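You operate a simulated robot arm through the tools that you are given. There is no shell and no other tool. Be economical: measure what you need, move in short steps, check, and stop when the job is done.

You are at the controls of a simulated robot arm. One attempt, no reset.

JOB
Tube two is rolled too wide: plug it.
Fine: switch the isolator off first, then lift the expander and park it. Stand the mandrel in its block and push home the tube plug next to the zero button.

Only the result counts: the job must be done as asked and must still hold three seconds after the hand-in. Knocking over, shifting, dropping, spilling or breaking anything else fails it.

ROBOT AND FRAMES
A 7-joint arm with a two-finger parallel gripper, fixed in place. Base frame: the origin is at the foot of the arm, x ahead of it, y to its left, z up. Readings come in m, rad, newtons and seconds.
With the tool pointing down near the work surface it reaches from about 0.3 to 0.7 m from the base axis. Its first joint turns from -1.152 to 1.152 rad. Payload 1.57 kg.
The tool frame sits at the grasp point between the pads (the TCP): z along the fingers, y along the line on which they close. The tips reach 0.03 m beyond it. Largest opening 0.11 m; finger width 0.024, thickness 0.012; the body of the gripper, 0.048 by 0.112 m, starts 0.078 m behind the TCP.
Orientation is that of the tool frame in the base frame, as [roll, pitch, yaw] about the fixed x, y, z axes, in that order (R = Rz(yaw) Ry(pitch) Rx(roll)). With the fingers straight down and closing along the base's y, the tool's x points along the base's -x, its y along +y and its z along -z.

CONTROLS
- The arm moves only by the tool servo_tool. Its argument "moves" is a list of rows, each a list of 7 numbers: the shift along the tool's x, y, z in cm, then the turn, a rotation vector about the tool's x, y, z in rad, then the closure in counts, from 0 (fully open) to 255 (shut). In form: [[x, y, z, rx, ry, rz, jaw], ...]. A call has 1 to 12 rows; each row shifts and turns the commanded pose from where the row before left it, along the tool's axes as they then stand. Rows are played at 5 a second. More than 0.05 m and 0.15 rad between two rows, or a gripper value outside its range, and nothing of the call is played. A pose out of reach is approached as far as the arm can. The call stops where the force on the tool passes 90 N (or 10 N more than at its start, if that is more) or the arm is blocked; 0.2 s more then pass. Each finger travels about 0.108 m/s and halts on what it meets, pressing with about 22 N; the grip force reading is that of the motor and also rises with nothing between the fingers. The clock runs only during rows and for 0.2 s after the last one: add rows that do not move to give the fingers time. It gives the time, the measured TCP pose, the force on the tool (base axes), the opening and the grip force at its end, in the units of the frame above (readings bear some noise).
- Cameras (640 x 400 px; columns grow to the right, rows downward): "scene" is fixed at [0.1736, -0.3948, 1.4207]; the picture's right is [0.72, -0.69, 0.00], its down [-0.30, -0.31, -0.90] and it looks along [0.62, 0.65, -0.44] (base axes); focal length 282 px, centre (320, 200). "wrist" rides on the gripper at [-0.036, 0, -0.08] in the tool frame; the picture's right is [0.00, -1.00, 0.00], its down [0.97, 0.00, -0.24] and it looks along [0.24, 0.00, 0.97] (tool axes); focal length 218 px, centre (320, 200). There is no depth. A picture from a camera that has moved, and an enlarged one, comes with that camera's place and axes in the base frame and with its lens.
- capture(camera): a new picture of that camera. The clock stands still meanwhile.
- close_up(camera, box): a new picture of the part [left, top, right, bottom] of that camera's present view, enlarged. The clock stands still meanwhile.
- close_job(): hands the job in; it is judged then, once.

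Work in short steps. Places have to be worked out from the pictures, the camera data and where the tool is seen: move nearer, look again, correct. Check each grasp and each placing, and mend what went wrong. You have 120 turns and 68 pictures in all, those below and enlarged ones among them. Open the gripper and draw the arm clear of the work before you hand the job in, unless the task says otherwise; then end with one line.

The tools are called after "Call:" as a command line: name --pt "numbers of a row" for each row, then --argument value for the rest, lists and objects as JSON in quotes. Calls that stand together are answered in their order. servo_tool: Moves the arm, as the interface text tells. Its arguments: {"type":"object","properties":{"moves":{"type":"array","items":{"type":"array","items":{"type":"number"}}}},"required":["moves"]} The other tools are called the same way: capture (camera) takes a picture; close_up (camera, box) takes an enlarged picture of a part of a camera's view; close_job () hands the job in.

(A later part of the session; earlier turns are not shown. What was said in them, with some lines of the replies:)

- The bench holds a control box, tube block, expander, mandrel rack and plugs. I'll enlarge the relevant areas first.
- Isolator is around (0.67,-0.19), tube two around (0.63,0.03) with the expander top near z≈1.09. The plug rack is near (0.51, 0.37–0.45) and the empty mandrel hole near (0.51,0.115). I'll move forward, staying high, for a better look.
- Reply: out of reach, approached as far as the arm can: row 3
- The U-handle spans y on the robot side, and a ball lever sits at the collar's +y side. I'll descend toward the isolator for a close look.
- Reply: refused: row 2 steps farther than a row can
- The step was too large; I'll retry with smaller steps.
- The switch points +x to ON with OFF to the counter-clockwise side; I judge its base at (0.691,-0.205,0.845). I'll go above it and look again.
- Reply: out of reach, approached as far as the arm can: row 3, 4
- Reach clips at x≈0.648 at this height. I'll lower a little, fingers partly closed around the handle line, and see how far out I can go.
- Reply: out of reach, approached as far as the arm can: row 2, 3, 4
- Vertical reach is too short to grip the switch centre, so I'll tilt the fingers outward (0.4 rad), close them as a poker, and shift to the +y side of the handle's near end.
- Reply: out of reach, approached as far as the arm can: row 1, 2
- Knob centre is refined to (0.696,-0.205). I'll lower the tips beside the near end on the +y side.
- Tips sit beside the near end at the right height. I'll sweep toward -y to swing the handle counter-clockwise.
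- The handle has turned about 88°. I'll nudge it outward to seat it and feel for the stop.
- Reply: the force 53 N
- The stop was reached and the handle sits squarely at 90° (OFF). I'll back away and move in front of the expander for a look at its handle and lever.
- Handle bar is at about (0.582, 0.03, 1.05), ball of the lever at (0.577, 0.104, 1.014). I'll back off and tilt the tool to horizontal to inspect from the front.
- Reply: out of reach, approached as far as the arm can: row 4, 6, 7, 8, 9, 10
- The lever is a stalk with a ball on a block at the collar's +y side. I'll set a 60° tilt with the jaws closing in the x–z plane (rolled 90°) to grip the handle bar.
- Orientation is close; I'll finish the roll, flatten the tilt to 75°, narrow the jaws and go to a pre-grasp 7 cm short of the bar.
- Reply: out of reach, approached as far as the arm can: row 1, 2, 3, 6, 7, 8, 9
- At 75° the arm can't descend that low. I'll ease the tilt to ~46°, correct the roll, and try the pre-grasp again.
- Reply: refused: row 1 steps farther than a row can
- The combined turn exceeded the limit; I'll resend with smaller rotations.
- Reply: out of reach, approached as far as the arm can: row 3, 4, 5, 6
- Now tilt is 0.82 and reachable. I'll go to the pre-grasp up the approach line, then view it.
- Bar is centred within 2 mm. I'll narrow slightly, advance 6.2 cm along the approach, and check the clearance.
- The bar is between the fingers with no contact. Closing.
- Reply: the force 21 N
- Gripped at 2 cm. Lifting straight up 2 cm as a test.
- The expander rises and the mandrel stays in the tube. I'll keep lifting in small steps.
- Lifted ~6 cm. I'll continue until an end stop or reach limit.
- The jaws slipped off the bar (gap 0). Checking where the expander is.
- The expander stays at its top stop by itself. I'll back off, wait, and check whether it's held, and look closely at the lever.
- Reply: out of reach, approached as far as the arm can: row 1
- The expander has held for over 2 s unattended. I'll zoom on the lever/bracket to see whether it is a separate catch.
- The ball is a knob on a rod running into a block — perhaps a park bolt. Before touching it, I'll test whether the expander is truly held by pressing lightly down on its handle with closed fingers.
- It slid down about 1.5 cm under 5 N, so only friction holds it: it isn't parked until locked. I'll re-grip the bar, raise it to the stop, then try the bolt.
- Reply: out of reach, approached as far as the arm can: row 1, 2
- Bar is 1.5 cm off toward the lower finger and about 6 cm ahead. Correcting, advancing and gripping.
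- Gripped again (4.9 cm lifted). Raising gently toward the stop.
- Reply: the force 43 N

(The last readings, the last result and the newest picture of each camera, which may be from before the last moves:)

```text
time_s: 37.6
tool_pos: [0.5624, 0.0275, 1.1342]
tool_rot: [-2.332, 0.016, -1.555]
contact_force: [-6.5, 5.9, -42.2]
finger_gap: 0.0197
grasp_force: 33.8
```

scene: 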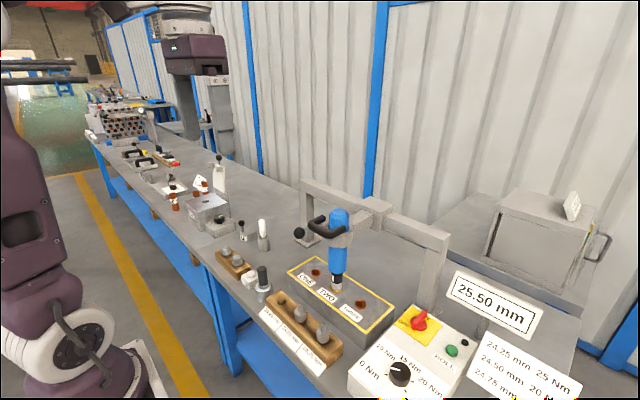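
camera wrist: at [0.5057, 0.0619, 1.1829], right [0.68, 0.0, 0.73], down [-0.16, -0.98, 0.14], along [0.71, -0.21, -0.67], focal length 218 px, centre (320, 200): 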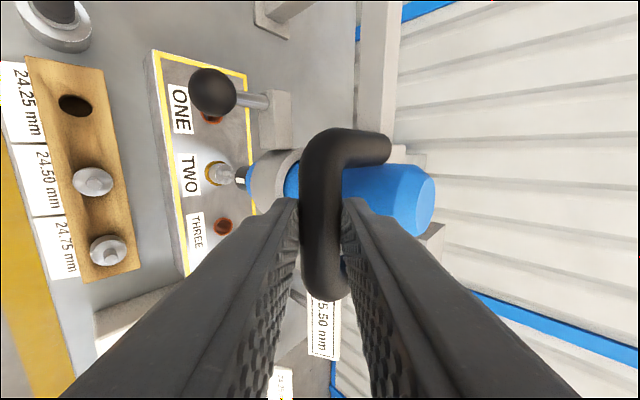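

End stop reached (42 N). Releasing, backing off and easing the tilt to 0.4 for pushing the knob.

Call:
servo_tool --pt "0 0.22 0.2 0 0 0 255" --pt "0 0 0 0 0 0 193" --pt "0 0 0 0 0 0 193" --pt "0 0 -1.5 0 0 0 193" --pt "0 0 -2 0 0 0 193" --pt "0 0 -2 0 0 0 193" --pt "0 0 0 -0.14 0 0 193" --pt "0 0 0 -0.14 0 0 255" --pt "0 0 0 -0.14 0 0 255" --pt "0 0 0 0 0 0 255"

Call:
close_up --camera "scene" --box '[260, 170, 420, 310]'

```text
time_s: 39.8
tool_pos: [0.5331, 0.0221, 1.1646]
tool_rot: [-2.745, 0.022, -1.551]
contact_force: [-0.3, 0.0, 0.5]
finger_gap: 0.0001
grasp_force: 22.0
out of reach, approached as far as the arm can: row 5, 6, 7
```

```text
2.86 times, centred on (340, 240) of scene
camera zoom: at [0.1736, -0.3948, 1.4207], right [0.72, -0.69, 0.0], down [-0.3, -0.31, -0.9], along [0.62, 0.65, -0.44], focal length 805 px, centre (263, 86)
```

zoom: 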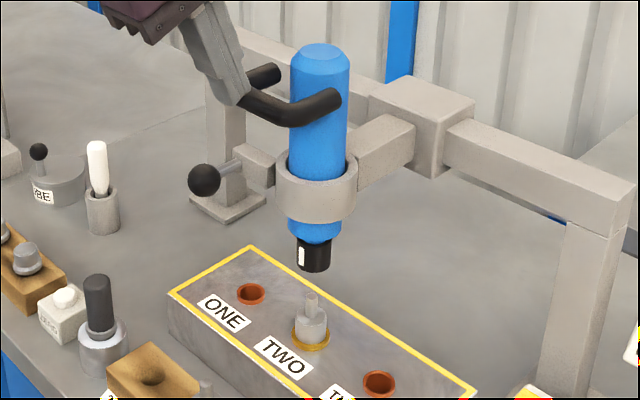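

Expander is up at the stop. Moving the closed fingers in front of the knob.

Call:
servo_tool --pt "0 1.5 -0.6 0 0 0 255" --pt "-4.3 0 0 0 0 0 255" --pt "-4.3 0 0 0 0 0 255" --pt "0 1.6 4.4 0 0 0 255" --pt "0 1.6 4.4 0 0 0 255" --pt "0 1.5 4.4 0 0 0 255" --pt "0 0 0 0 0 0 255"

Call:
capture --camera "wrist"

```text
time_s: 41.4
tool_pos: [0.5229, 0.1114, 1.0274]
tool_rot: [-2.742, 0.02, -1.552]
contact_force: [-0.1, -0.3, 0.3]
finger_gap: 0.0
grasp_force: 21.6
```

```text
25 pictures are left
camera wrist: at [0.4907, 0.1439, 1.1024], right [0.92, 0.01, 0.39], down [-0.08, -0.98, 0.2], along [0.38, -0.21, -0.9], focal length 218 px, centre (320, 200)
```

wrist: 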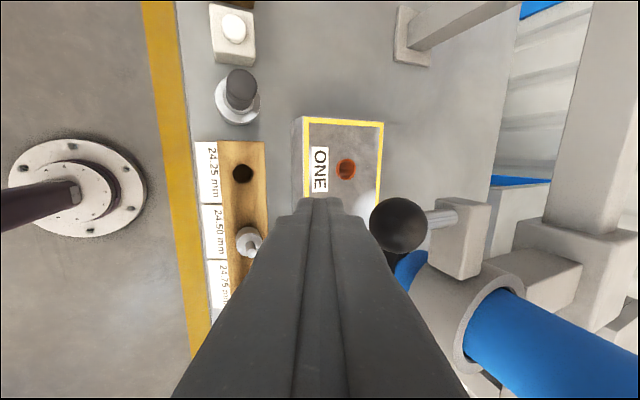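

Fingers are in line with the ball. Pushing toward +x in small steps.

Call:
servo_tool --pt "0.3 -0.92 0.39 0 0 0 255" --pt "0 -0.46 0.2 0 0 0 255" --pt "0 -0.46 0.2 0 0 0 255" --pt "0 0 0 0 0 0 255"

Call:
close_up --camera "wrist" --box '[270, 150, 510, 300]'

```text
time_s: 42.4
tool_pos: [0.5424, 0.1094, 1.0266]
tool_rot: [-2.745, 0.021, -1.553]
contact_force: [-17.6, 0.9, 2.2]
finger_gap: 0.0001
grasp_force: 21.5
```

```text
2.67 times, centred on (390, 225) of wrist
camera zoom: at [0.5102, 0.1416, 1.1022], right [0.92, 0.01, 0.39], down [-0.08, -0.98, 0.2], along [0.38, -0.22, -0.9], focal length 582 px, centre (133, 133)
```

zoom: 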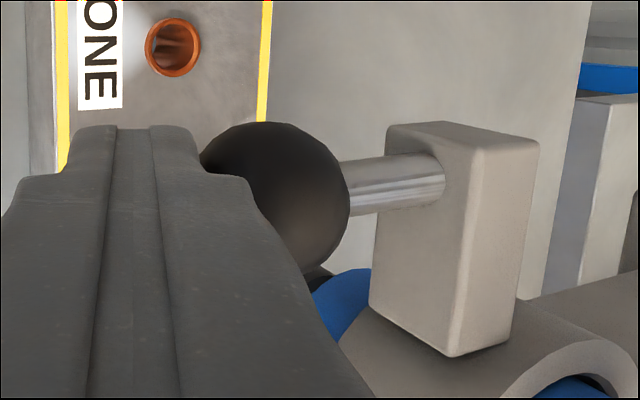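

In contact with 18 N. Pushing a little more.

Call:
servo_tool --pt "0 -0.28 0.12 0 0 0 255" --pt "0 -0.28 0.12 0 0 0 255" --pt "0 0 0 0 0 0 255"

```text
time_s: 43.2
tool_pos: [0.5429, 0.1069, 1.0257]
tool_rot: [-2.754, 0.012, -1.555]
contact_force: [-81.9, 4.7, 27.3]
finger_gap: 0.0
grasp_force: 21.0
```

The rod is rigid along x at 82 N, so it doesn't push in; it's likely a lever pivoting on the block (clamp). I'll back off and try pressing the ball down from above gently.

Call:
servo_tool --pt "0 1.84 -0.78 0 0 0 255" --pt "0 -1.3 -3 0 0 0 255" --pt "0 -1.1 -2.7 0 0 0 255" --pt "0 -1.9 0.7 0 0 0 255" --pt "0 -1.9 0.7 0 0 0 255" --pt "0 0.39 0.92 0 0 0 255" --pt "0 0.39 0.92 0 0 0 255" --pt "0 0.2 0.46 0 0 0 255" --pt "0 0 0 0 0 0 255"

```text
time_s: 45.2
tool_pos: [0.5688, 0.1053, 1.0653]
tool_rot: [-2.743, 0.019, -1.552]
contact_force: [0.5, 0.9, -0.4]
finger_gap: 0.0001
grasp_force: 21.1
```

Call:
servo_tool --pt "0 0.2 0.46 0 0 0 255" --pt "0 0.2 0.46 0 0 0 255" --pt "0 0.2 0.46 0 0 0 255" --pt "0 0.12 0.28 0 0 0 255" --pt "0 0 0 0 0 0 255"

Call:
close_up --camera "wrist" --box '[270, 150, 510, 300]'

```text
time_s: 46.1
tool_pos: [0.569, 0.1088, 1.0571]
tool_rot: [-2.732, 0.022, -1.551]
contact_force: [-32.6, -1.9, 34.5]
finger_gap: 0.0
grasp_force: 21.3
stopped in row 4: the force on the tool passed its limit (the readings are from after the stop); the commanded pose is now the measured one
```

```text
2.67 times, centred on (390, 225) of wrist
camera zoom: at [0.5363, 0.1425, 1.1313], right [0.92, 0.01, 0.4], down [-0.08, -0.98, 0.2], along [0.39, -0.21, -0.89], focal length 582 px, centre (133, 133)
```

zoom: 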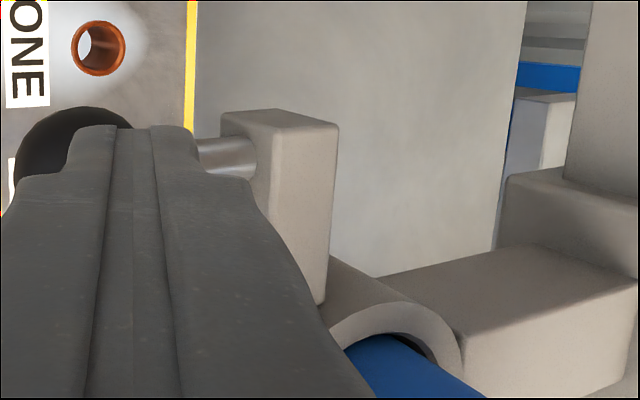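

Rigid downward too. I'll raise, roll the jaws back to close along y, and grasp the ball so I can test pull, up and sideways gently.

Call:
servo_tool --pt "0 0.22 -3.3 0 0 0 255" --pt "0 0.22 -3.3 0 0 0.14 255" --pt "0 0 0 0 0 0.15 200" --pt "0 0 0 0 0 0.15 120" --pt "0 0 0 0 0 0.15 120" --pt "0 0 0 0 0 0.15 120" --pt "0 0 0 0 0 0.15 120" --pt "0 0 0 0 0 0.15 120" --pt "0 0 0 0 0 0.15 120" --pt "0 0 0 0 0 0.15 120" --pt "0 0 0 0 0 0.15 120" --pt "0 0 0 0 0 0.08 120"

Call:
capture --camera "wrist"

```text
time_s: 48.8
tool_pos: [0.5408, 0.1067, 1.1135]
tool_rot: [3.117, 0.412, -3.132]
contact_force: [-0.8, 0.8, -0.1]
finger_gap: 0.0583
grasp_force: 0.1
```

```text
22 pictures are left
camera wrist: at [0.5412, 0.105, 1.2022], right [0.02, -1.0, -0.02], down [-0.99, -0.01, -0.17], along [0.17, 0.03, -0.99], focal length 218 px, centre (320, 200)
```

wrist: 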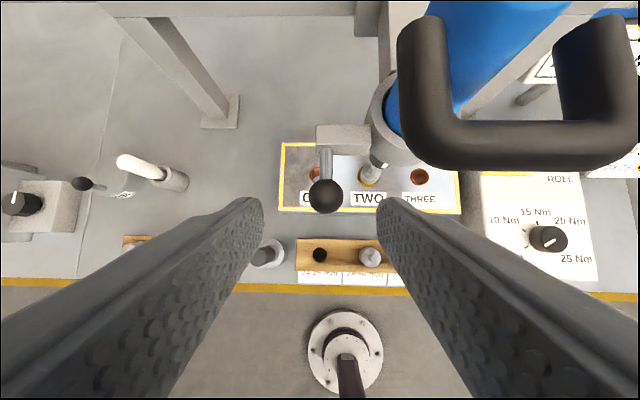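

Ball lies at (0.578,0.106). Descending to grasp it.

Call:
servo_tool --pt "0.3 0 3.3 0 0 0 120" --pt "0.3 0 3.3 0 0 0 120" --pt "0.17 0 3.1 0 0 0 120" --pt "0 0 0 0 0 0 255" --pt "0 0 0 0 0 0 255" --pt "0 0 0 0 0 0 255"

```text
time_s: 50.1
tool_pos: [0.5722, 0.109, 1.0195]
tool_rot: [3.117, 0.41, -3.13]
contact_force: [-0.6, -4.3, -4.9]
finger_gap: 0.0313
grasp_force: 40.4
```

Ball gripped (31 mm). Testing upward 6 mm.

Call:
servo_tool --pt "-0.12 0 -0.28 0 0 0 255" --pt "-0.12 0 -0.28 0 0 0 255" --pt "0 0 0 0 0 0 255"

```text
time_s: 51.0
tool_pos: [0.5716, 0.1092, 1.0254]
tool_rot: [3.12, 0.407, -3.129]
contact_force: [-4.0, -3.0, -29.9]
finger_gap: 0.0317
grasp_force: 40.5
```

Upward resists 30 N. Returning and testing sideways (-y).

Call:
servo_tool --pt "0.24 0 0.56 0 0 0 255" --pt "0 0 0 0 0 0 255" --pt "0 -0.4 0 0 0 0 255" --pt "0 -0.4 0 0 0 0 255" --pt "0 0 0 0 0 0 255"

```text
time_s: 52.1
tool_pos: [0.5747, 0.1035, 1.0241]
tool_rot: [3.115, 0.417, -3.13]
contact_force: [1.7, 5.1, 29.9]
finger_gap: 0.0313
grasp_force: 40.6
```

It yielded sideways with only ~5 N. Relieving the vertical load and continuing -y.

Call:
servo_tool --pt "-0.16 0 -0.37 0 0 0 255" --pt "0 -0.5 0 0 0 0 255" --pt "0 -0.5 0 0 0 0 255" --pt "0 0 0 0 0 0 255"

Call:
capture --camera "wrist"

```text
time_s: 53.1
tool_pos: [0.5744, 0.093, 1.0236]
tool_rot: [3.119, 0.408, -3.129]
contact_force: [20.2, 0.2, -22.3]
finger_gap: 0.0315
grasp_force: 39.9
```

```text
21 pictures are left
camera wrist: at [0.5749, 0.0902, 1.1122], right [0.02, -1.0, -0.02], down [-0.99, -0.02, -0.16], along [0.16, 0.02, -0.99], focal length 218 px, centre (320, 200)
```

wrist: 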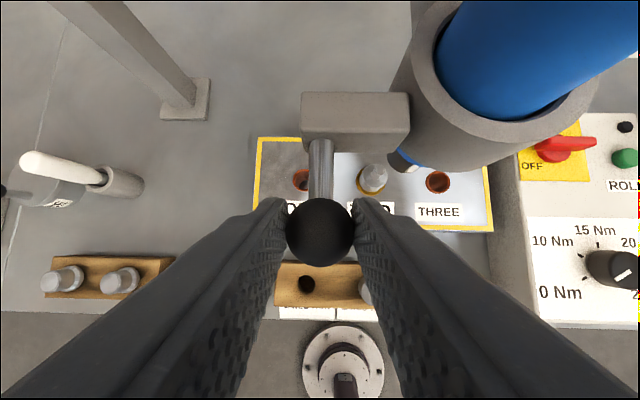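

The whole carriage slid along the beam, so the knob is its handle. Parking means running it along the beam away from the tubes, and there's room on the +y side. I'll pull it that way.

Call:
servo_tool --pt "0 1 0.1 0 0 0 255" --pt "0 1.5 0 0 0 0 255" --pt "0 2 0 0 0 0 255" --pt "0 2 0 0 0 0 255" --pt "0 2 0 0 0 0 255" --pt "0 2 0 0 0 0 255" --pt "0 2 0 0 0 0 255" --pt "0 2 0 0 0 0 255" --pt "0 0 0 0 0 0 255"

Call:
capture --camera "scene"

```text
time_s: 55.1
tool_pos: [0.5689, 0.2379, 1.0273]
tool_rot: [3.117, 0.411, -3.13]
contact_force: [18.8, 1.6, -17.3]
finger_gap: 0.0318
grasp_force: 40.6
```

```text
20 pictures are left
```

scene: 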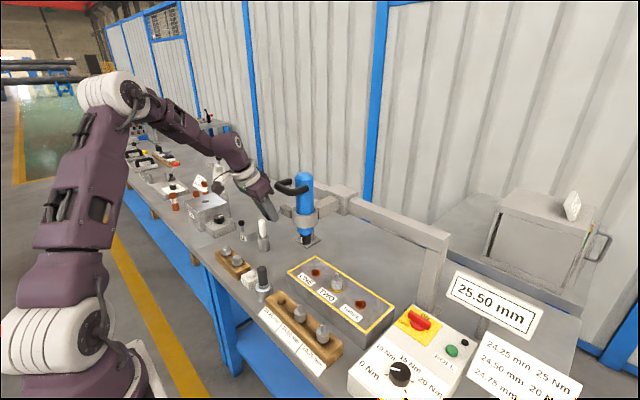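

The carriage rides well with the expander still up. Continuing toward the end of the beam.

Call:
servo_tool --pt "0 2 0 0 0 0 255" --pt "0 2 0 0 0 0 255" --pt "0 1.5 0 0 0 0 255" --pt "0 1 0 0 0 0 255" --pt "0 1 0 0 0 0 255" --pt "0 0 0 0 0 0 255"

```text
time_s: 56.5
tool_pos: [0.5683, 0.3042, 1.0286]
tool_rot: [3.131, 0.408, -3.134]
contact_force: [-5.4, -52.5, 13.6]
finger_gap: 0.0315
grasp_force: 40.2
```

End stop reached (52 N). Relieving, releasing the ball and backing out.

Call:
servo_tool --pt "0 -0.7 0 0 0 0 255" --pt "0 0 0 0 0 0 120" --pt "0 0 0 0 0 0 120" --pt "0.5 0 -3 0 0 0 120" --pt "1 0 -3 0 0 0 120" --pt "2 -2 -3 0 0 0 60" --pt "2 -3 -2 0 0 0 0" --pt "0 -4 0 0 0.1 0 0" --pt "0 -4 0 0 0.15 0 0" --pt "0 -3 0 0 0.15 0 0" --pt "0 0 0 0 0 0 0"

Call:
capture --camera "scene"

```text
time_s: 59.0
tool_pos: [0.4791, 0.1411, 1.1029]
tool_rot: [3.117, 0.01, -3.119]
contact_force: [0.6, 0.4, -1.0]
finger_gap: 0.1101
grasp_force: 0.0
```

```text
19 pictures are left
```

scene: 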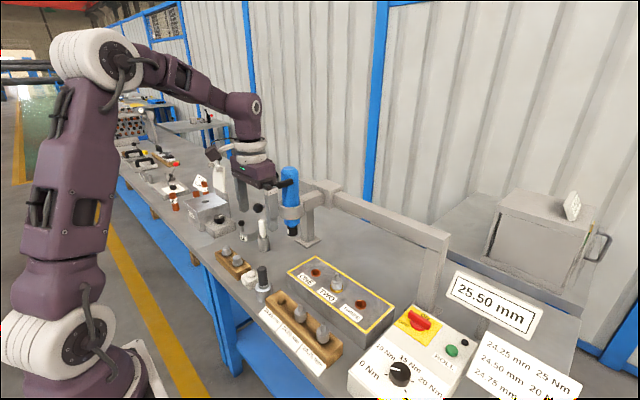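

Expander is parked at the beam's end, still raised. Now I'll hover near tube two to locate the mandrel.

Call:
servo_tool --pt "-2 -4 1 0 0 0 0" --pt "-2 -4 1 0 0 0 0" --pt "-3 -3 2 0 0 0 0" --pt "-2 0 4 0 0 0 0" --pt "0 0 2 0 0 0 0" --pt "0 0 0 0 0 0 0" --pt "0 0 0 0 0 0 0"

Call:
capture --camera "wrist"

Call:
close_up --camera "scene" --box '[260, 250, 380, 350]'

```text
time_s: 60.5
tool_pos: [0.5714, 0.0364, 1.0037]
tool_rot: [3.121, 0.014, -3.122]
contact_force: [0.1, -0.1, -0.3]
finger_gap: 0.1099
grasp_force: 0.1
```

```text
18 pictures are left
camera wrist: at [0.6061, 0.0349, 1.0856], right [0.02, -1.0, -0.02], down [-0.97, -0.03, 0.23], along [-0.23, 0.02, -0.97], focal length 218 px, centre (320, 200)
```

wrist: 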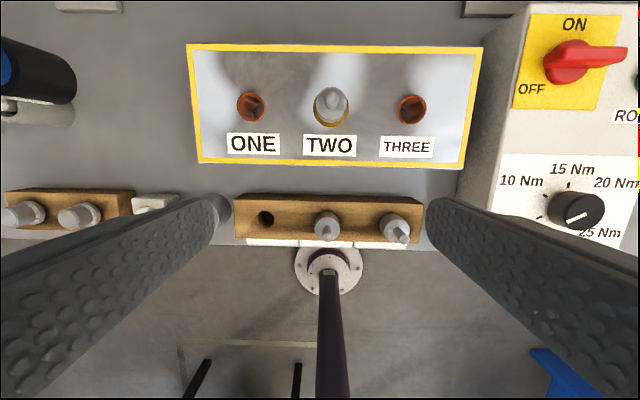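

```text
4.00 times, centred on (320, 300) of scene
camera zoom: at [0.1736, -0.3948, 1.4207], right [0.72, -0.69, 0.0], down [-0.3, -0.31, -0.9], along [0.62, 0.65, -0.44], focal length 1127 px, centre (320, -200)
```

zoom: 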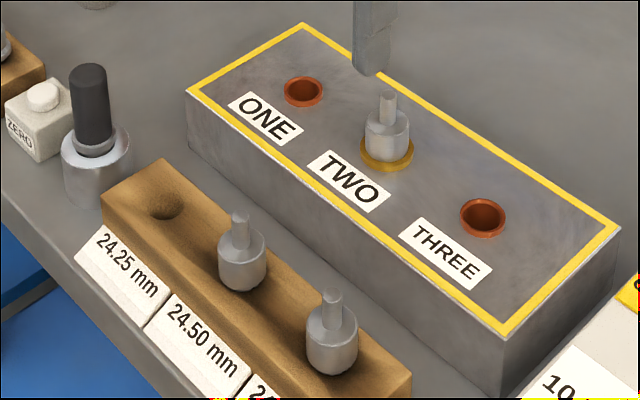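

Mandrel is standing in tube two around (0.653, 0.032): block top z≈0.82, body to 0.847, shank to 0.868. Moving over it for a precise look.

Call:
servo_tool --pt "-2.7 -0.2 2.5 0 0 0 130" --pt "-2.7 -0.2 2.5 0 0 0 130" --pt "-2.4 0 2.4 0 0 0 130" --pt "0 0 0 0 0 0 130" --pt "0 0 0 0 0 0 130"

Call:
capture --camera "wrist"

```text
time_s: 61.8
tool_pos: [0.6506, 0.0389, 0.93]
tool_rot: [3.119, 0.011, -3.12]
contact_force: [0.2, 0.3, -0.7]
finger_gap: 0.0537
grasp_force: 0.1
```

```text
16 pictures are left
camera wrist: at [0.6855, 0.037, 1.0108], right [0.02, -1.0, -0.02], down [-0.97, -0.03, 0.23], along [-0.23, 0.02, -0.97], focal length 218 px, centre (320, 200)
```

wrist: 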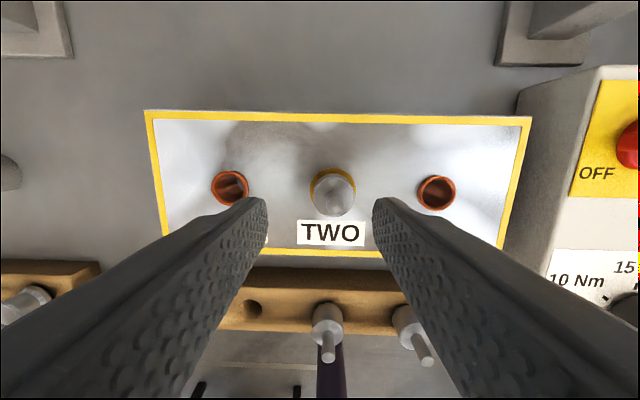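

Mandrel axis is at (0.6505, 0.030). Straightening the tool, shifting -0.9 cm in y and descending to grip its body.

Call:
servo_tool --pt "0 -0.9 0 0.022 0.01 0.02 130" --pt "0 0 0 0 0 0 130" --pt "0 0 2.5 0 0 0 130" --pt "0 0 2.5 0 0 0 130" --pt "0 0 2.1 0 0 0 130" --pt "0 0 0 0 0 0 130" --pt "0 0 0 0 0 0 255" --pt "0 0 0 0 0 0 255" --pt "0 0 0 0 0 0 255"

```text
time_s: 63.8
tool_pos: [0.6514, 0.0291, 0.8595]
tool_rot: [3.14, 0.001, -3.14]
contact_force: [1.4, 11.8, 0.0]
finger_gap: 0.0311
grasp_force: 22.3
```

Gap is 31 mm with a 12 N sideways load, so I'm slightly off-centre. I'll nudge +y and let the grip equalise.

Call:
servo_tool --pt "0 0.1 0 0 0 0 255" --pt "0 0.05 0 0 0 0 255" --pt "0 0 0 0 0 0 255"

Call:
close_up --camera "wrist" --box '[220, 120, 420, 280]'

```text
time_s: 64.5
tool_pos: [0.6515, 0.0295, 0.8584]
tool_rot: [3.14, 0.002, -3.14]
contact_force: [-0.2, 6.7, 4.6]
finger_gap: 0.0313
grasp_force: 21.9
```

```text
2.50 times, centred on (320, 200) of wrist
camera zoom: at [0.6873, 0.0279, 0.9397], right [0.0, -1.0, 0.0], down [-0.97, 0.0, 0.24], along [-0.24, 0.0, -0.97], focal length 546 px, centre (320, 200)
```

zoom: 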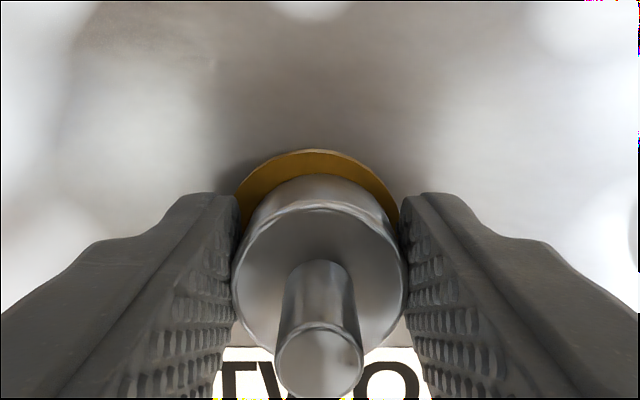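

Both pads hold the body. Lifting slowly.

Call:
servo_tool --pt "0 0 -1 0 0 0 255" --pt "0 0 -1 0 0 0 255" --pt "0 0 -1 0 0 0 255" --pt "0 0 -1.5 0 0 0 255" --pt "0 0 -1.5 0 0 0 255" --pt "0 0 -1.5 0 0 0 255" --pt "0 0 -1.5 0 0 0 255" --pt "0 0 0 0 0 0 255"

Call:
close_up --camera "scene" --box '[250, 220, 390, 350]'

```text
time_s: 66.3
tool_pos: [0.6505, 0.0273, 0.9477]
tool_rot: [3.14, 0.002, -3.14]
contact_force: [0.4, 0.1, -2.7]
finger_gap: 0.0315
grasp_force: 22.3
```

```text
3.08 times, centred on (320, 285) of scene
camera zoom: at [0.1737, -0.3948, 1.4207], right [0.72, -0.69, 0.0], down [-0.3, -0.31, -0.9], along [0.62, 0.65, -0.44], focal length 867 px, centre (320, -62)
```

zoom: 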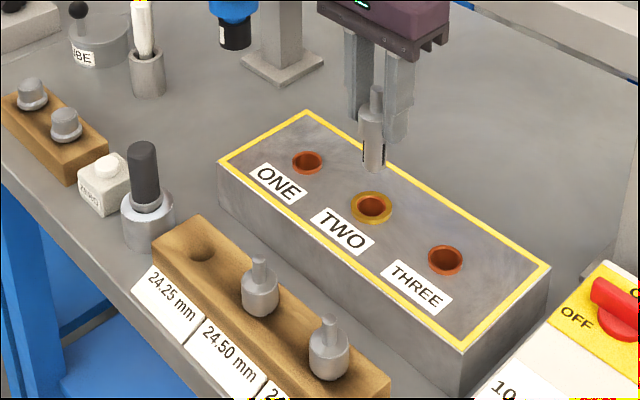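

Mandrel is out, its bottom ≈8.8 cm below the TCP. The 24.25 hole is at about (0.5065, 0.113), rack top ≈0.805. Raising and carrying it above the hole.

Call:
servo_tool --pt "0 0 -3.5 0 0 0 255" --pt "3 2 0 0 0 0 255" --pt "3 2 0 0 0 0 255" --pt "3 2 0 0 0 0 255" --pt "3 2 0 0 0 0 255" --pt "2.4 0.56 0 0 0 0 255" --pt "0 0 0 0 0 0 255" --pt "0 0 0 0 0 0 255"

Call:
capture --camera "wrist"

Call:
close_up --camera "scene" --box '[240, 230, 350, 350]'

```text
time_s: 68.2
tool_pos: [0.5091, 0.1108, 0.9821]
tool_rot: [-3.141, 0.003, 3.141]
contact_force: [0.4, 0.2, -2.2]
finger_gap: 0.0315
grasp_force: 22.2
```

```text
13 pictures are left
camera wrist: at [0.5451, 0.11, 1.0635], right [0.0, -1.0, 0.0], down [-0.97, 0.0, 0.24], along [-0.24, 0.0, -0.97], focal length 218 px, centre (320, 200)
```

wrist: 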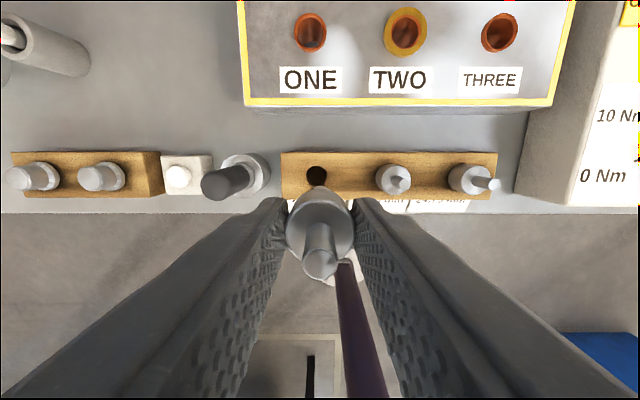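

```text
3.33 times, centred on (295, 290) of scene
camera zoom: at [0.1737, -0.3948, 1.4207], right [0.72, -0.69, 0.0], down [-0.3, -0.31, -0.9], along [0.62, 0.65, -0.44], focal length 939 px, centre (403, -100)
```

zoom: 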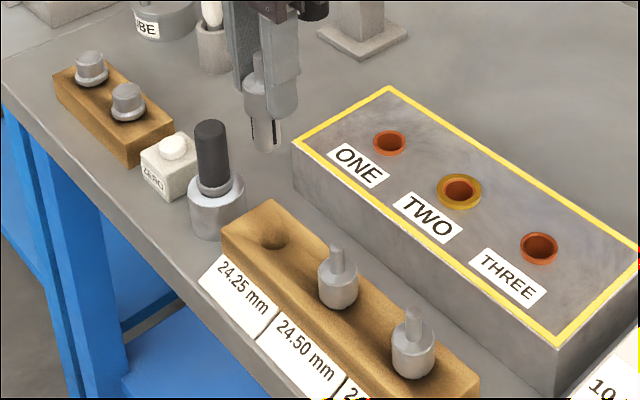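

The hole centre reads (0.509,0.1135); I need +0.3 cm in y. Shifting and lowering to ~1 cm above the rack, then checking alignment.

Call:
servo_tool --pt "0 0.3 0 0 0 0 255" --pt "0 0 2.5 0 0 0 255" --pt "0 0 2.5 0 0 0 255" --pt "0 0 1.8 0 0 0 255" --pt "0 0 0 0 0 0 255" --pt "0 0 0 0 0 0 255"

Call:
close_up --camera "scene" --box '[255, 270, 335, 330]'

Call:
close_up --camera "wrist" --box '[220, 80, 420, 240]'

```text
time_s: 69.5
tool_pos: [0.5068, 0.1147, 0.9129]
tool_rot: [3.141, 0.001, -3.139]
contact_force: [0.5, 0.0, -2.0]
finger_gap: 0.0315
grasp_force: 22.1
```

```text
6.67 times, centred on (295, 300) of scene
camera zoom: at [0.1737, -0.3948, 1.4207], right [0.72, -0.69, 0.0], down [-0.3, -0.31, -0.9], along [0.62, 0.65, -0.44], focal length 1878 px, centre (487, -467)
```

zoom: 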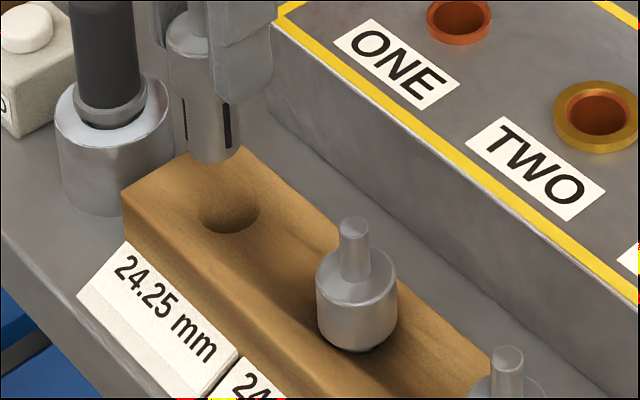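

```text
2.50 times, centred on (320, 160) of wrist
camera zoom: at [0.5431, 0.1149, 0.9955], right [0.0, -1.0, 0.0], down [-0.97, 0.0, 0.24], along [-0.24, 0.0, -0.97], focal length 546 px, centre (320, 300)
```

zoom: 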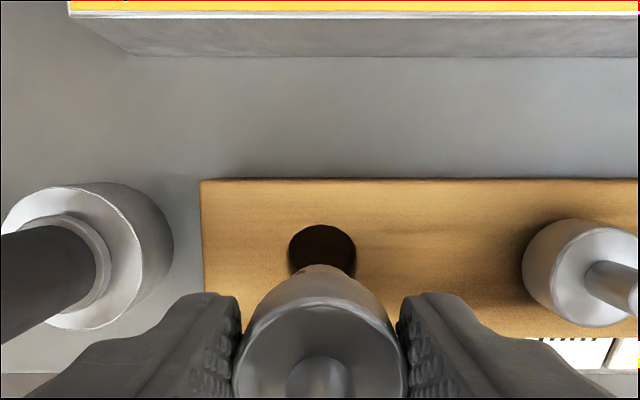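

Relative offset between tail and hole: about +3.5 mm in x, −1 mm in y. Correcting and lowering 2.2 cm for another check.

Call:
servo_tool --pt "-0.35 -0.1 0 0 0 0 255" --pt "0 0 1.1 0 0 0 255" --pt "0 0 1.1 0 0 0 255" --pt "0 0 0 0 0 0 255" --pt "0 0 0 0 0 0 255"

Call:
close_up --camera "scene" --box '[255, 270, 335, 330]'

```text
time_s: 70.8
tool_pos: [0.5104, 0.1154, 0.8926]
tool_rot: [3.141, 0.002, -3.141]
contact_force: [-0.6, -0.4, -2.5]
finger_gap: 0.0311
grasp_force: 22.0
```

```text
6.67 times, centred on (295, 300) of scene
camera zoom: at [0.1737, -0.3948, 1.4207], right [0.72, -0.69, 0.0], down [-0.3, -0.31, -0.9], along [0.62, 0.65, -0.44], focal length 1878 px, centre (487, -467)
```

zoom: 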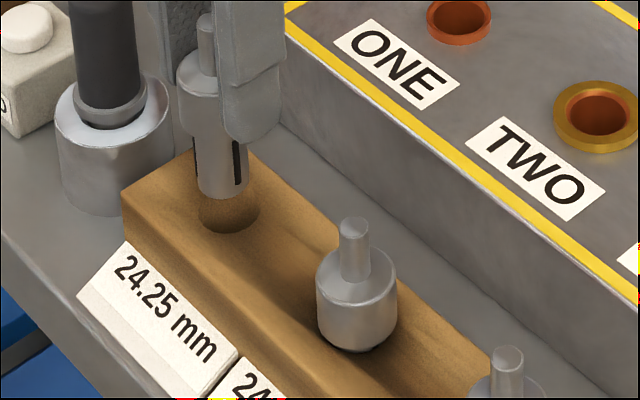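

Tail is ~2.5 mm to the left of the hole in this view; I'll correct (+1 mm x, −2 mm y) and lower gently to see whether it enters.

Call:
servo_tool --pt "-0.1 -0.2 0 0 0 0 255" --pt "0 0 0.5 0 0 0 255" --pt "0 0 0.5 0 0 0 255" --pt "0 0 0.5 0 0 0 255" --pt "0 0 0.5 0 0 0 255" --pt "0 0 0 0 0 0 255"

```text
time_s: 72.2
tool_pos: [0.5112, 0.1139, 0.8727]
tool_rot: [-3.141, 0.002, -3.139]
contact_force: [-0.8, -0.2, -2.2]
finger_gap: 0.0315
grasp_force: 21.8
```

No contact force; it should be entering the hole. Continuing down.

Call:
servo_tool --pt "0 0 0.6 0 0 0 255" --pt "0 0 0.6 0 0 0 255" --pt "0 0 0.6 0 0 0 255" --pt "0 0 0.5 0 0 0 255" --pt "0 0 0 0 0 0 255"

Call:
close_up --camera "scene" --box '[255, 270, 335, 330]'

```text
time_s: 73.3
tool_pos: [0.5114, 0.1133, 0.8497]
tool_rot: [3.14, 0.0, -3.141]
contact_force: [-0.2, -0.4, -2.8]
finger_gap: 0.0315
grasp_force: 22.3
```

```text
6.67 times, centred on (295, 300) of scene
camera zoom: at [0.1737, -0.3948, 1.4207], right [0.72, -0.69, 0.0], down [-0.3, -0.31, -0.9], along [0.62, 0.65, -0.44], focal length 1878 px, centre (487, -467)
```

zoom: 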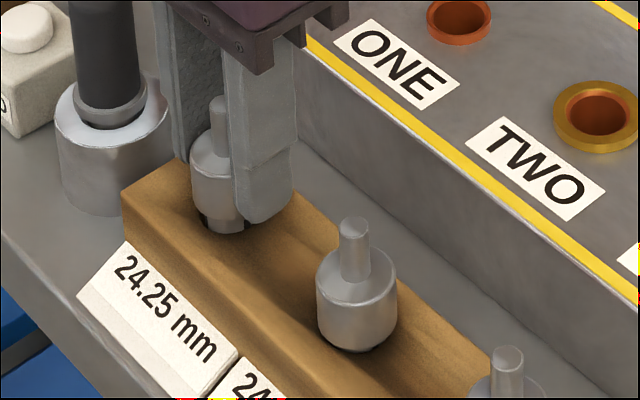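

Tail is in the hole and nearly seated. Lowering until it touches.

Call:
servo_tool --pt "0 0 0.3 0 0 0 255" --pt "0 0 0.3 0 0 0 255" --pt "0 0 0.2 0 0 0 255" --pt "0 0 0 0 0 0 255"

```text
time_s: 74.3
tool_pos: [0.5122, 0.1123, 0.842]
tool_rot: [3.138, 0.004, -3.139]
contact_force: [-2.9, 4.2, 15.9]
finger_gap: 0.031
grasp_force: 21.6
```

Seated with 16 N contact at the predicted depth. Releasing with a small opening and rising.

Call:
servo_tool --pt "0 0 -0.1 0 0 0 160" --pt "0 0 0 0 0 0 155" --pt "0 0 -2 0 0 0 155" --pt "0 0 -3 0 0 0 155" --pt "0 0 -4 0 0 0 155" --pt "0 0 -4 0 0 0 155" --pt "0 0 0 0 0 0 100"

Call:
close_up --camera "scene" --box '[190, 210, 350, 330]'

```text
time_s: 76.0
tool_pos: [0.5098, 0.114, 0.9724]
tool_rot: [-3.141, 0.001, 3.141]
contact_force: [0.2, -0.6, -0.1]
finger_gap: 0.067
grasp_force: 0.1
```

```text
3.33 times, centred on (270, 270) of scene
camera zoom: at [0.1736, -0.3948, 1.4207], right [0.72, -0.69, 0.0], down [-0.3, -0.31, -0.9], along [0.62, 0.65, -0.44], focal length 939 px, centre (487, -33)
```

zoom: 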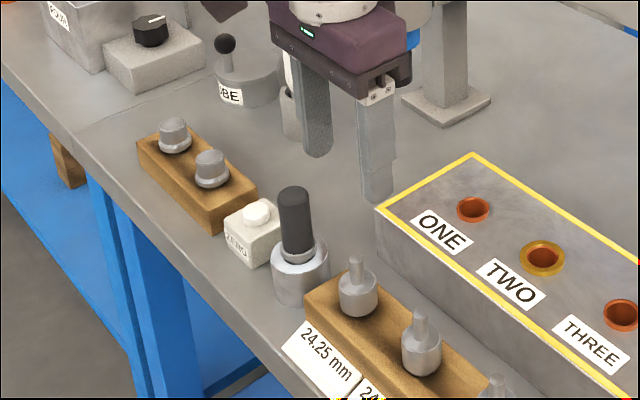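

Mandrel is standing in its block. Next, the plug nearest the ZERO button at about (0.51, 0.35–0.365): moving above it.

Call:
servo_tool --pt "0 2 -2 0 0 0 100" --pt "0 4.5 0 0 0 0 100" --pt "0 4.5 0 0 0 0 100" --pt "0 4.5 0 0 0 0 100" --pt "0 4.5 0 0 0 0 120" --pt "0 3.6 2 0 0 0 120" --pt "0 0 0 0 0 0 120" --pt "0 0 0 0 0 0 120"

Call:
capture --camera "wrist"

```text
time_s: 77.8
tool_pos: [0.5126, 0.3509, 0.9725]
tool_rot: [-3.14, 0.001, -3.138]
contact_force: [0.8, 0.5, -0.1]
finger_gap: 0.058
grasp_force: 0.0
```

```text
6 pictures are left
camera wrist: at [0.5479, 0.3507, 1.0536], right [0.0, -1.0, 0.0], down [-0.97, 0.0, 0.24], along [-0.24, 0.0, -0.97], focal length 218 px, centre (320, 200)
```

wrist: 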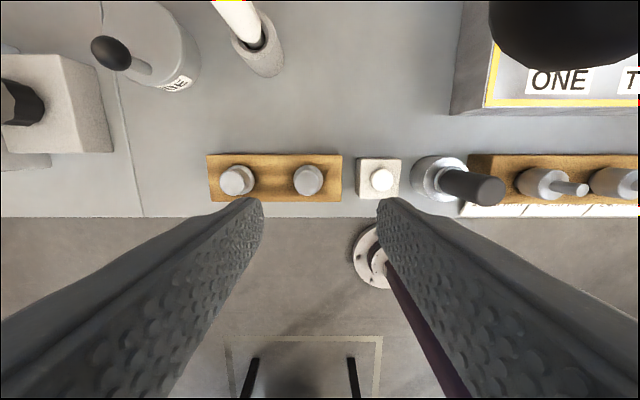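

The plug reads (0.513, 0.3635) with its top at z≈0.823. Centering and descending to grip its knob above the flange.

Call:
servo_tool --pt "0 1.27 0 0 0 0 140" --pt "0 0 4 0 0 0 140" --pt "0 0 4 0 0 0 140" --pt "0 0 3 0 0 0 140" --pt "0 0 2.4 0 0 0 140" --pt "0 0 0.3 0 0 0 140" --pt "0 0 0 0 0 0 140" --pt "0 0 0 0 0 0 255" --pt "0 0 0 0 0 0 255" --pt "0 0 0 0 0 0 255"

Call:
close_up --camera "wrist" --box '[220, 120, 420, 280]'

```text
time_s: 80.0
tool_pos: [0.5143, 0.3626, 0.8362]
tool_rot: [3.14, 0.002, -3.139]
contact_force: [0.4, 5.1, -2.1]
finger_gap: 0.0337
grasp_force: 21.9
```

```text
2.50 times, centred on (320, 200) of wrist
camera zoom: at [0.5488, 0.362, 0.9173], right [0.0, -1.0, 0.0], down [-0.97, 0.0, 0.24], along [-0.24, 0.0, -0.97], focal length 546 px, centre (320, 200)
```

zoom: 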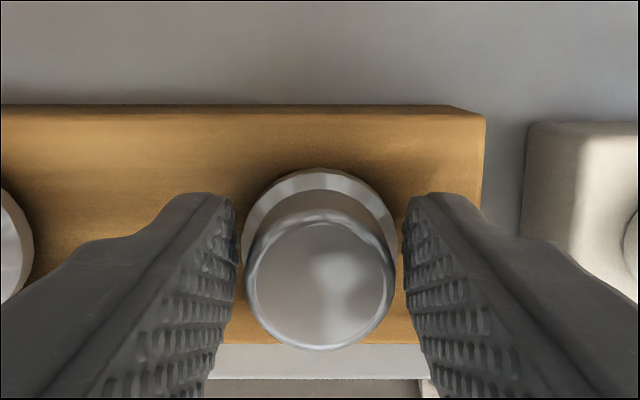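

Gap 33.7 mm suggests I hold the flange with the tips. I'll reopen, rise 7 mm and re-close to hold the knob instead.

Call:
servo_tool --pt "0 0 0 0 0 0 140" --pt "0 0 0 0 0 0 140" --pt "-0.15 0 -0.7 0 0 0 140" --pt "0 0 0 0 0 0 140" --pt "0 0 0 0 0 0 255" --pt "0 0 0 0 0 0 255" --pt "0 0 0 0 0 0 255"

```text
time_s: 81.5
tool_pos: [0.5131, 0.3626, 0.8439]
tool_rot: [3.139, 0.002, -3.14]
contact_force: [0.6, 4.3, 4.6]
finger_gap: 0.034
grasp_force: 22.1
```

Still 34 mm. Trying another 7 mm higher.

Call:
servo_tool --pt "0 0 0 0 0 0 140" --pt "0 0 0 0 0 0 140" --pt "0 0 -0.7 0 0 0 140" --pt "0 0 0 0 0 0 140" --pt "0 0 0 0 0 0 255" --pt "0 0 0 0 0 0 255" --pt "0 0 0 0 0 0 255"

```text
time_s: 83.2
tool_pos: [0.5138, 0.3616, 0.8509]
tool_rot: [3.14, 0.001, -3.139]
contact_force: [-0.5, 0.9, 0.9]
finger_gap: 0.034
grasp_force: 21.9
```

Still 34 mm, so the gripped section is cylindrical to that height; the hold is good enough. Lifting and checking in the scene view.

Call:
servo_tool --pt "0 0 -1 0 0 0 255" --pt "0 0 -2 0 0 0 255" --pt "0 0 -3 0 0 0 255" --pt "0 0 -3 0 0 0 255" --pt "0 0 0 0 0 0 255"

Call:
close_up --camera "scene" --box '[200, 200, 290, 280]'

```text
time_s: 84.3
tool_pos: [0.5132, 0.3597, 0.9382]
tool_rot: [3.14, 0.001, -3.139]
contact_force: [0.5, 0.1, -2.1]
finger_gap: 0.0339
grasp_force: 22.0
```

```text
5.00 times, centred on (245, 240) of scene
camera zoom: at [0.1737, -0.3948, 1.4207], right [0.72, -0.69, 0.0], down [-0.3, -0.31, -0.9], along [0.62, 0.65, -0.44], focal length 1408 px, centre (695, 0)
```

zoom: 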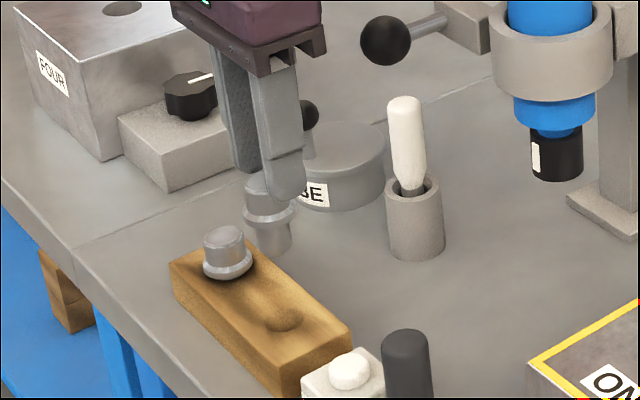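

The plug is held by its knob with the flange below the tips. Carrying it back along a clear path, away from the parked expander.

Call:
servo_tool --pt "2 0 -3 0 0 0 255" --pt "2 0 -3 0 0 0 255" --pt "0 -4.5 0 0 0 0 255" --pt "0 -4.5 0 0 0 0 255" --pt "0 -4.5 0 0 0 0 255" --pt "0 -4.5 0 0 0 0 255" --pt "0 -4.5 0 0 0 0 255" --pt "0 -4.5 0 0 0 0 255" --pt "0 -4.5 0 0 0 0 255" --pt "0 -1.5 0 0 0 0 255" --pt "0 0 0 0 0 0 255" --pt "0 0 0 0 0 0 255"

```text
time_s: 87.0
tool_pos: [0.4704, 0.0274, 1.0011]
tool_rot: [-3.141, 0.001, -3.138]
contact_force: [-0.1, -1.0, -1.7]
finger_gap: 0.0336
grasp_force: 21.9
```

Now moving out over tube two.

Call:
servo_tool --pt "-4 0 0 0 0 0 255" --pt "-4 0.2 0 0 0 0 255" --pt "-4 0 0 0 0 0 255" --pt "-3 0 2 0 0 0 255" --pt "-3.1 0 2.6 0 0 0 255" --pt "0 0 0 0 0 0 255" --pt "0 0 0 0 0 0 255"

Call:
close_up --camera "scene" --box '[290, 240, 380, 310]'

```text
time_s: 88.5
tool_pos: [0.6539, 0.0337, 0.9557]
tool_rot: [-3.141, 0.001, -3.14]
contact_force: [-0.3, 0.5, -2.5]
finger_gap: 0.034
grasp_force: 21.9
```

```text
5.71 times, centred on (335, 275) of scene
camera zoom: at [0.1737, -0.3948, 1.4207], right [0.72, -0.69, 0.0], down [-0.3, -0.31, -0.9], along [0.62, 0.65, -0.44], focal length 1610 px, centre (234, -229)
```

zoom: 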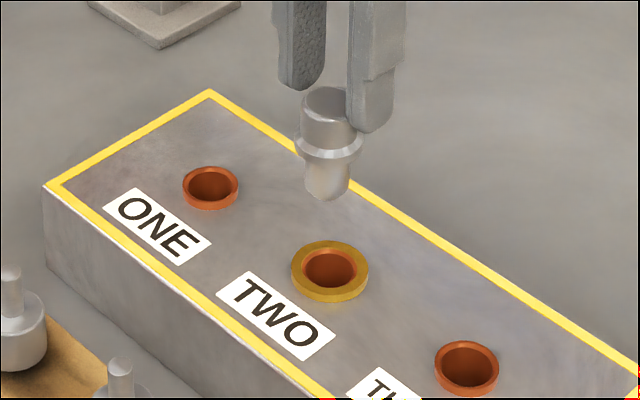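

Lateral alignment looks right in this view; readings suggest ~2 mm x and ~4 mm y too far, but I'll take a fresh reading to rule out noise.

Call:
servo_tool --pt "0 0 1 0 0 0 255" --pt "0 0 0 0 0 0 255" --pt "0 0 0 0 0 0 255"

```text
time_s: 89.3
tool_pos: [0.6535, 0.0346, 0.9465]
tool_rot: [3.14, 0.002, -3.141]
contact_force: [0.4, -0.3, -1.9]
finger_gap: 0.0337
grasp_force: 22.6
```

Real offset. Correcting (−2.2 mm x, −4.5 mm y) and lowering 2 cm, then a wrist look.

Call:
servo_tool --pt "0.22 -0.45 0 0 0 0 255" --pt "0 0 1 0 0 0 255" --pt "0 0 1 0 0 0 255" --pt "0 0 0 0 0 0 255" --pt "0 0 0 0 0 0 255"

Call:
close_up --camera "wrist" --box '[220, 100, 420, 260]'

```text
time_s: 90.5
tool_pos: [0.6513, 0.0308, 0.9258]
tool_rot: [3.141, 0.001, -3.138]
contact_force: [-0.4, 0.4, -1.7]
finger_gap: 0.0334
grasp_force: 22.1
```

```text
2.50 times, centred on (320, 180) of wrist
camera zoom: at [0.6873, 0.0303, 1.0065], right [0.0, -1.0, 0.0], down [-0.97, 0.0, 0.24], along [-0.24, 0.0, -0.97], focal length 546 px, centre (320, 250)
```

zoom: 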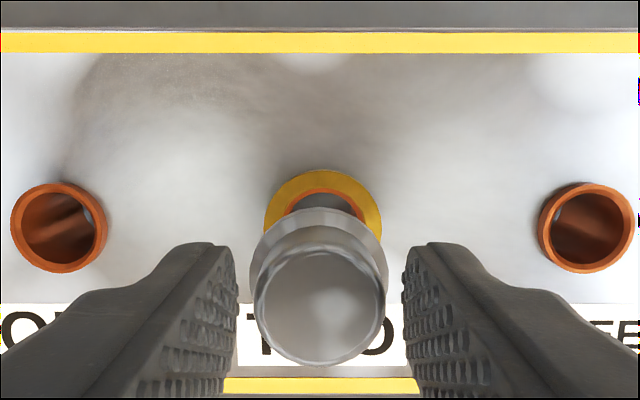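

Tube two's centre is (0.6503, 0.0293) and the plug is within ~1 mm. Correcting −0.8 mm in y and lowering into the tube.

Call:
servo_tool --pt "0.05 -0.08 0 0 0 0 255" --pt "0 0 0.7 0 0 0 255" --pt "0 0 0.7 0 0 0 255" --pt "0 0 0.7 0 0 0 255" --pt "0 0 0.6 0 0 0 255" --pt "0 0 0 0 0 0 255"

```text
time_s: 92.0
tool_pos: [0.6504, 0.0283, 0.8971]
tool_rot: [3.141, 0.005, -3.14]
contact_force: [10.8, 2.4, 2.6]
finger_gap: 0.034
grasp_force: 21.8
```

A side load of +11 N in x shows the tail touching the -x rim; shifting +1.5 mm in x, then continuing slowly.

Call:
servo_tool --pt "-0.15 0.05 0 0 0 0 255" --pt "0 0 0.3 0 0 0 255" --pt "0 0 0.3 0 0 0 255" --pt "0 0 0 0 0 0 255"

```text
time_s: 93.0
tool_pos: [0.652, 0.0294, 0.8907]
tool_rot: [3.141, -0.001, -3.141]
contact_force: [2.7, 1.5, -1.6]
finger_gap: 0.0337
grasp_force: 21.6
```

Load dropped to ~3 N, so it's sliding in. Continuing down.

Call:
servo_tool --pt "-0.05 0.03 0.4 0 0 0 255" --pt "0 0 0.4 0 0 0 255" --pt "0 0 0.4 0 0 0 255" --pt "0 0 0.3 0 0 0 255" --pt "0 0 0 0 0 0 255"

```text
time_s: 94.2
tool_pos: [0.6528, 0.0298, 0.8772]
tool_rot: [3.141, 0.006, -3.141]
contact_force: [-0.6, 3.0, 15.8]
finger_gap: 0.0337
grasp_force: 22.1
```

Vertical resistance begins at z≈0.877. Pushing a bit further to see if it goes home.

Call:
servo_tool --pt "0 0 0.3 0 0 0 255" --pt "0 0 0.3 0 0 0 255" --pt "0 0 0 0 0 0 255"

Call:
close_up --camera "scene" --box '[290, 240, 380, 310]'

```text
time_s: 95.0
tool_pos: [0.6531, 0.0316, 0.8717]
tool_rot: [3.139, 0.004, -3.139]
contact_force: [1.7, 6.4, 16.4]
finger_gap: 0.0339
grasp_force: 22.0
```

```text
5.71 times, centred on (335, 275) of scene
camera zoom: at [0.1733, -0.3947, 1.4208], right [0.72, -0.69, 0.0], down [-0.3, -0.31, -0.9], along [0.62, 0.65, -0.44], focal length 1610 px, centre (234, -229)
```

zoom: 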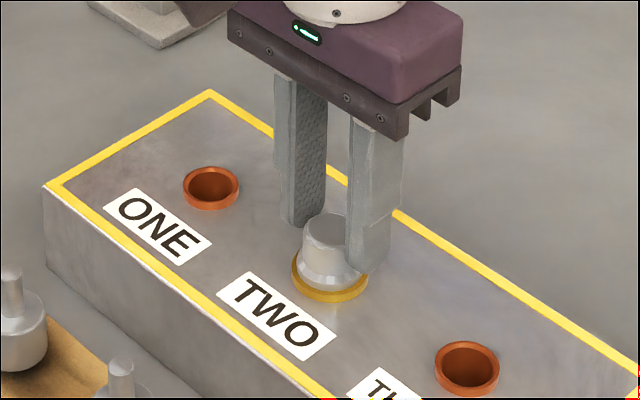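

It's in with the flange near the ring, under steady ~16 N friction. I'll release, rise, close the fingers and press from the top to send it home.

Call:
servo_tool --pt "0 0 0 0 0 0 150" --pt "0 0 0 0 0 0 150" --pt "0 0 -2 0 0 0 150" --pt "0.1 -0.1 -3 0 0 0 150" --pt "0 0 0 0 0 0 255" --pt "0 0 0 0 0 0 255" --pt "0 0 2.5 0 0 0 255" --pt "0 0 0.8 0 0 0 255" --pt "0 0 0.4 0 0 0 255" --pt "0 0 0 0 0 0 255"

```text
time_s: 97.2
tool_pos: [0.6509, 0.0276, 0.8831]
tool_rot: [-3.14, 0.001, -3.14]
contact_force: [-0.2, 0.4, -0.5]
finger_gap: 0.0
grasp_force: 21.9
```

Call:
servo_tool --pt "0 0.2 0.3 0 0 0 255" --pt "0 0 0.3 0 0 0 255" --pt "0 0 0.3 0 0 0 255" --pt "0 0 0.3 0 0 0 255" --pt "0 0 0 0 0 0 255"

```text
time_s: 98.0
tool_pos: [0.6525, 0.0294, 0.8802]
tool_rot: [-3.141, 0.008, -3.141]
contact_force: [-6.9, 0.6, 19.2]
finger_gap: 0.0004
grasp_force: 21.1
stopped in row 4: the force on the tool passed its limit (the readings are from after the stop); the commanded pose is now the measured one
```

It resisted to 90 N at tip z≈0.850. Pressing once more to see whether it still advances.

Call:
servo_tool --pt "0 0 0.25 0 0 0 255" --pt "0 0 0.25 0 0 0 255" --pt "0 0 0.25 0 0 0 255" --pt "0 0 0.25 0 0 0 255"

Call:
close_up --camera "scene" --box '[290, 240, 380, 310]'

```text
time_s: 98.7
tool_pos: [0.6543, 0.0287, 0.8801]
tool_rot: [-3.139, 0.01, -3.142]
contact_force: [-12.2, -0.1, 25.0]
finger_gap: 0.0
grasp_force: 21.1
stopped in row 3: the force on the tool passed its limit (the readings are from after the stop); the commanded pose is now the measured one
```

```text
5.71 times, centred on (335, 275) of scene
camera zoom: at [0.1728, -0.3948, 1.4208], right [0.72, -0.69, 0.0], down [-0.3, -0.31, -0.9], along [0.62, 0.65, -0.44], focal length 1610 px, centre (234, -229)
```

zoom: 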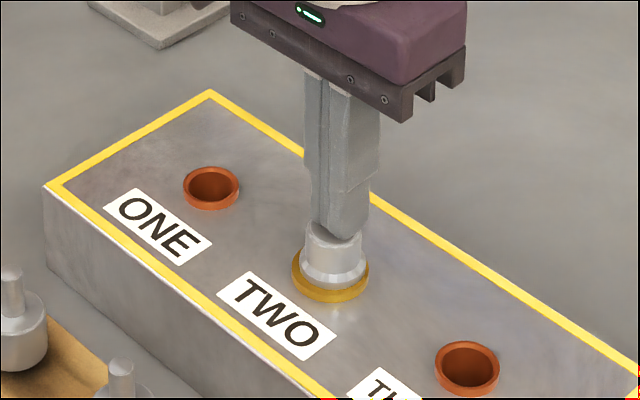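

The flange sits on the ring and it no longer advances: the plug is home. Retreating, opening, and clearing the work for a final look.

Call:
servo_tool --pt "0 0 -3 0 0 0 255" --pt "0 0 -4 0 0 0 255" --pt "2 0 -4 0 0 0 150" --pt "4 0 -2 0 0 0 0" --pt "4 0 -2 0 0 0 0" --pt "4 0 -2 0 0 0 0" --pt "4 0 -2 0 0 0 0" --pt "4 0 -2 0 0 0 0" --pt "0 0 0 0 0 0 0" --pt "0 0 0 0 0 0 0"

Call:
capture --camera "scene"

```text
time_s: 100.9
tool_pos: [0.4323, 0.0302, 1.0859]
tool_rot: [-3.141, 0.01, -3.14]
contact_force: [-0.5, 0.5, 0.0]
finger_gap: 0.1099
grasp_force: 0.1
```

```text
refused: no pictures are left
```

The pictures are used up, but the last readings and views show everything in place: isolator off, expander parked, mandrel in its block and plug seated. The arm is clear and the gripper open, so I'm handing in.

Call:
close_job

```text
The job is handed in.
```

I handed the job in with all four steps done: isolator off, expander lifted and parked at the end of its beam, mandrel standing in its 24.25 mm slot, and the plug next to ZERO pressed home in tube two. The raised expander is held only by friction, and no pictures were left for a final check after I drew the arm clear.
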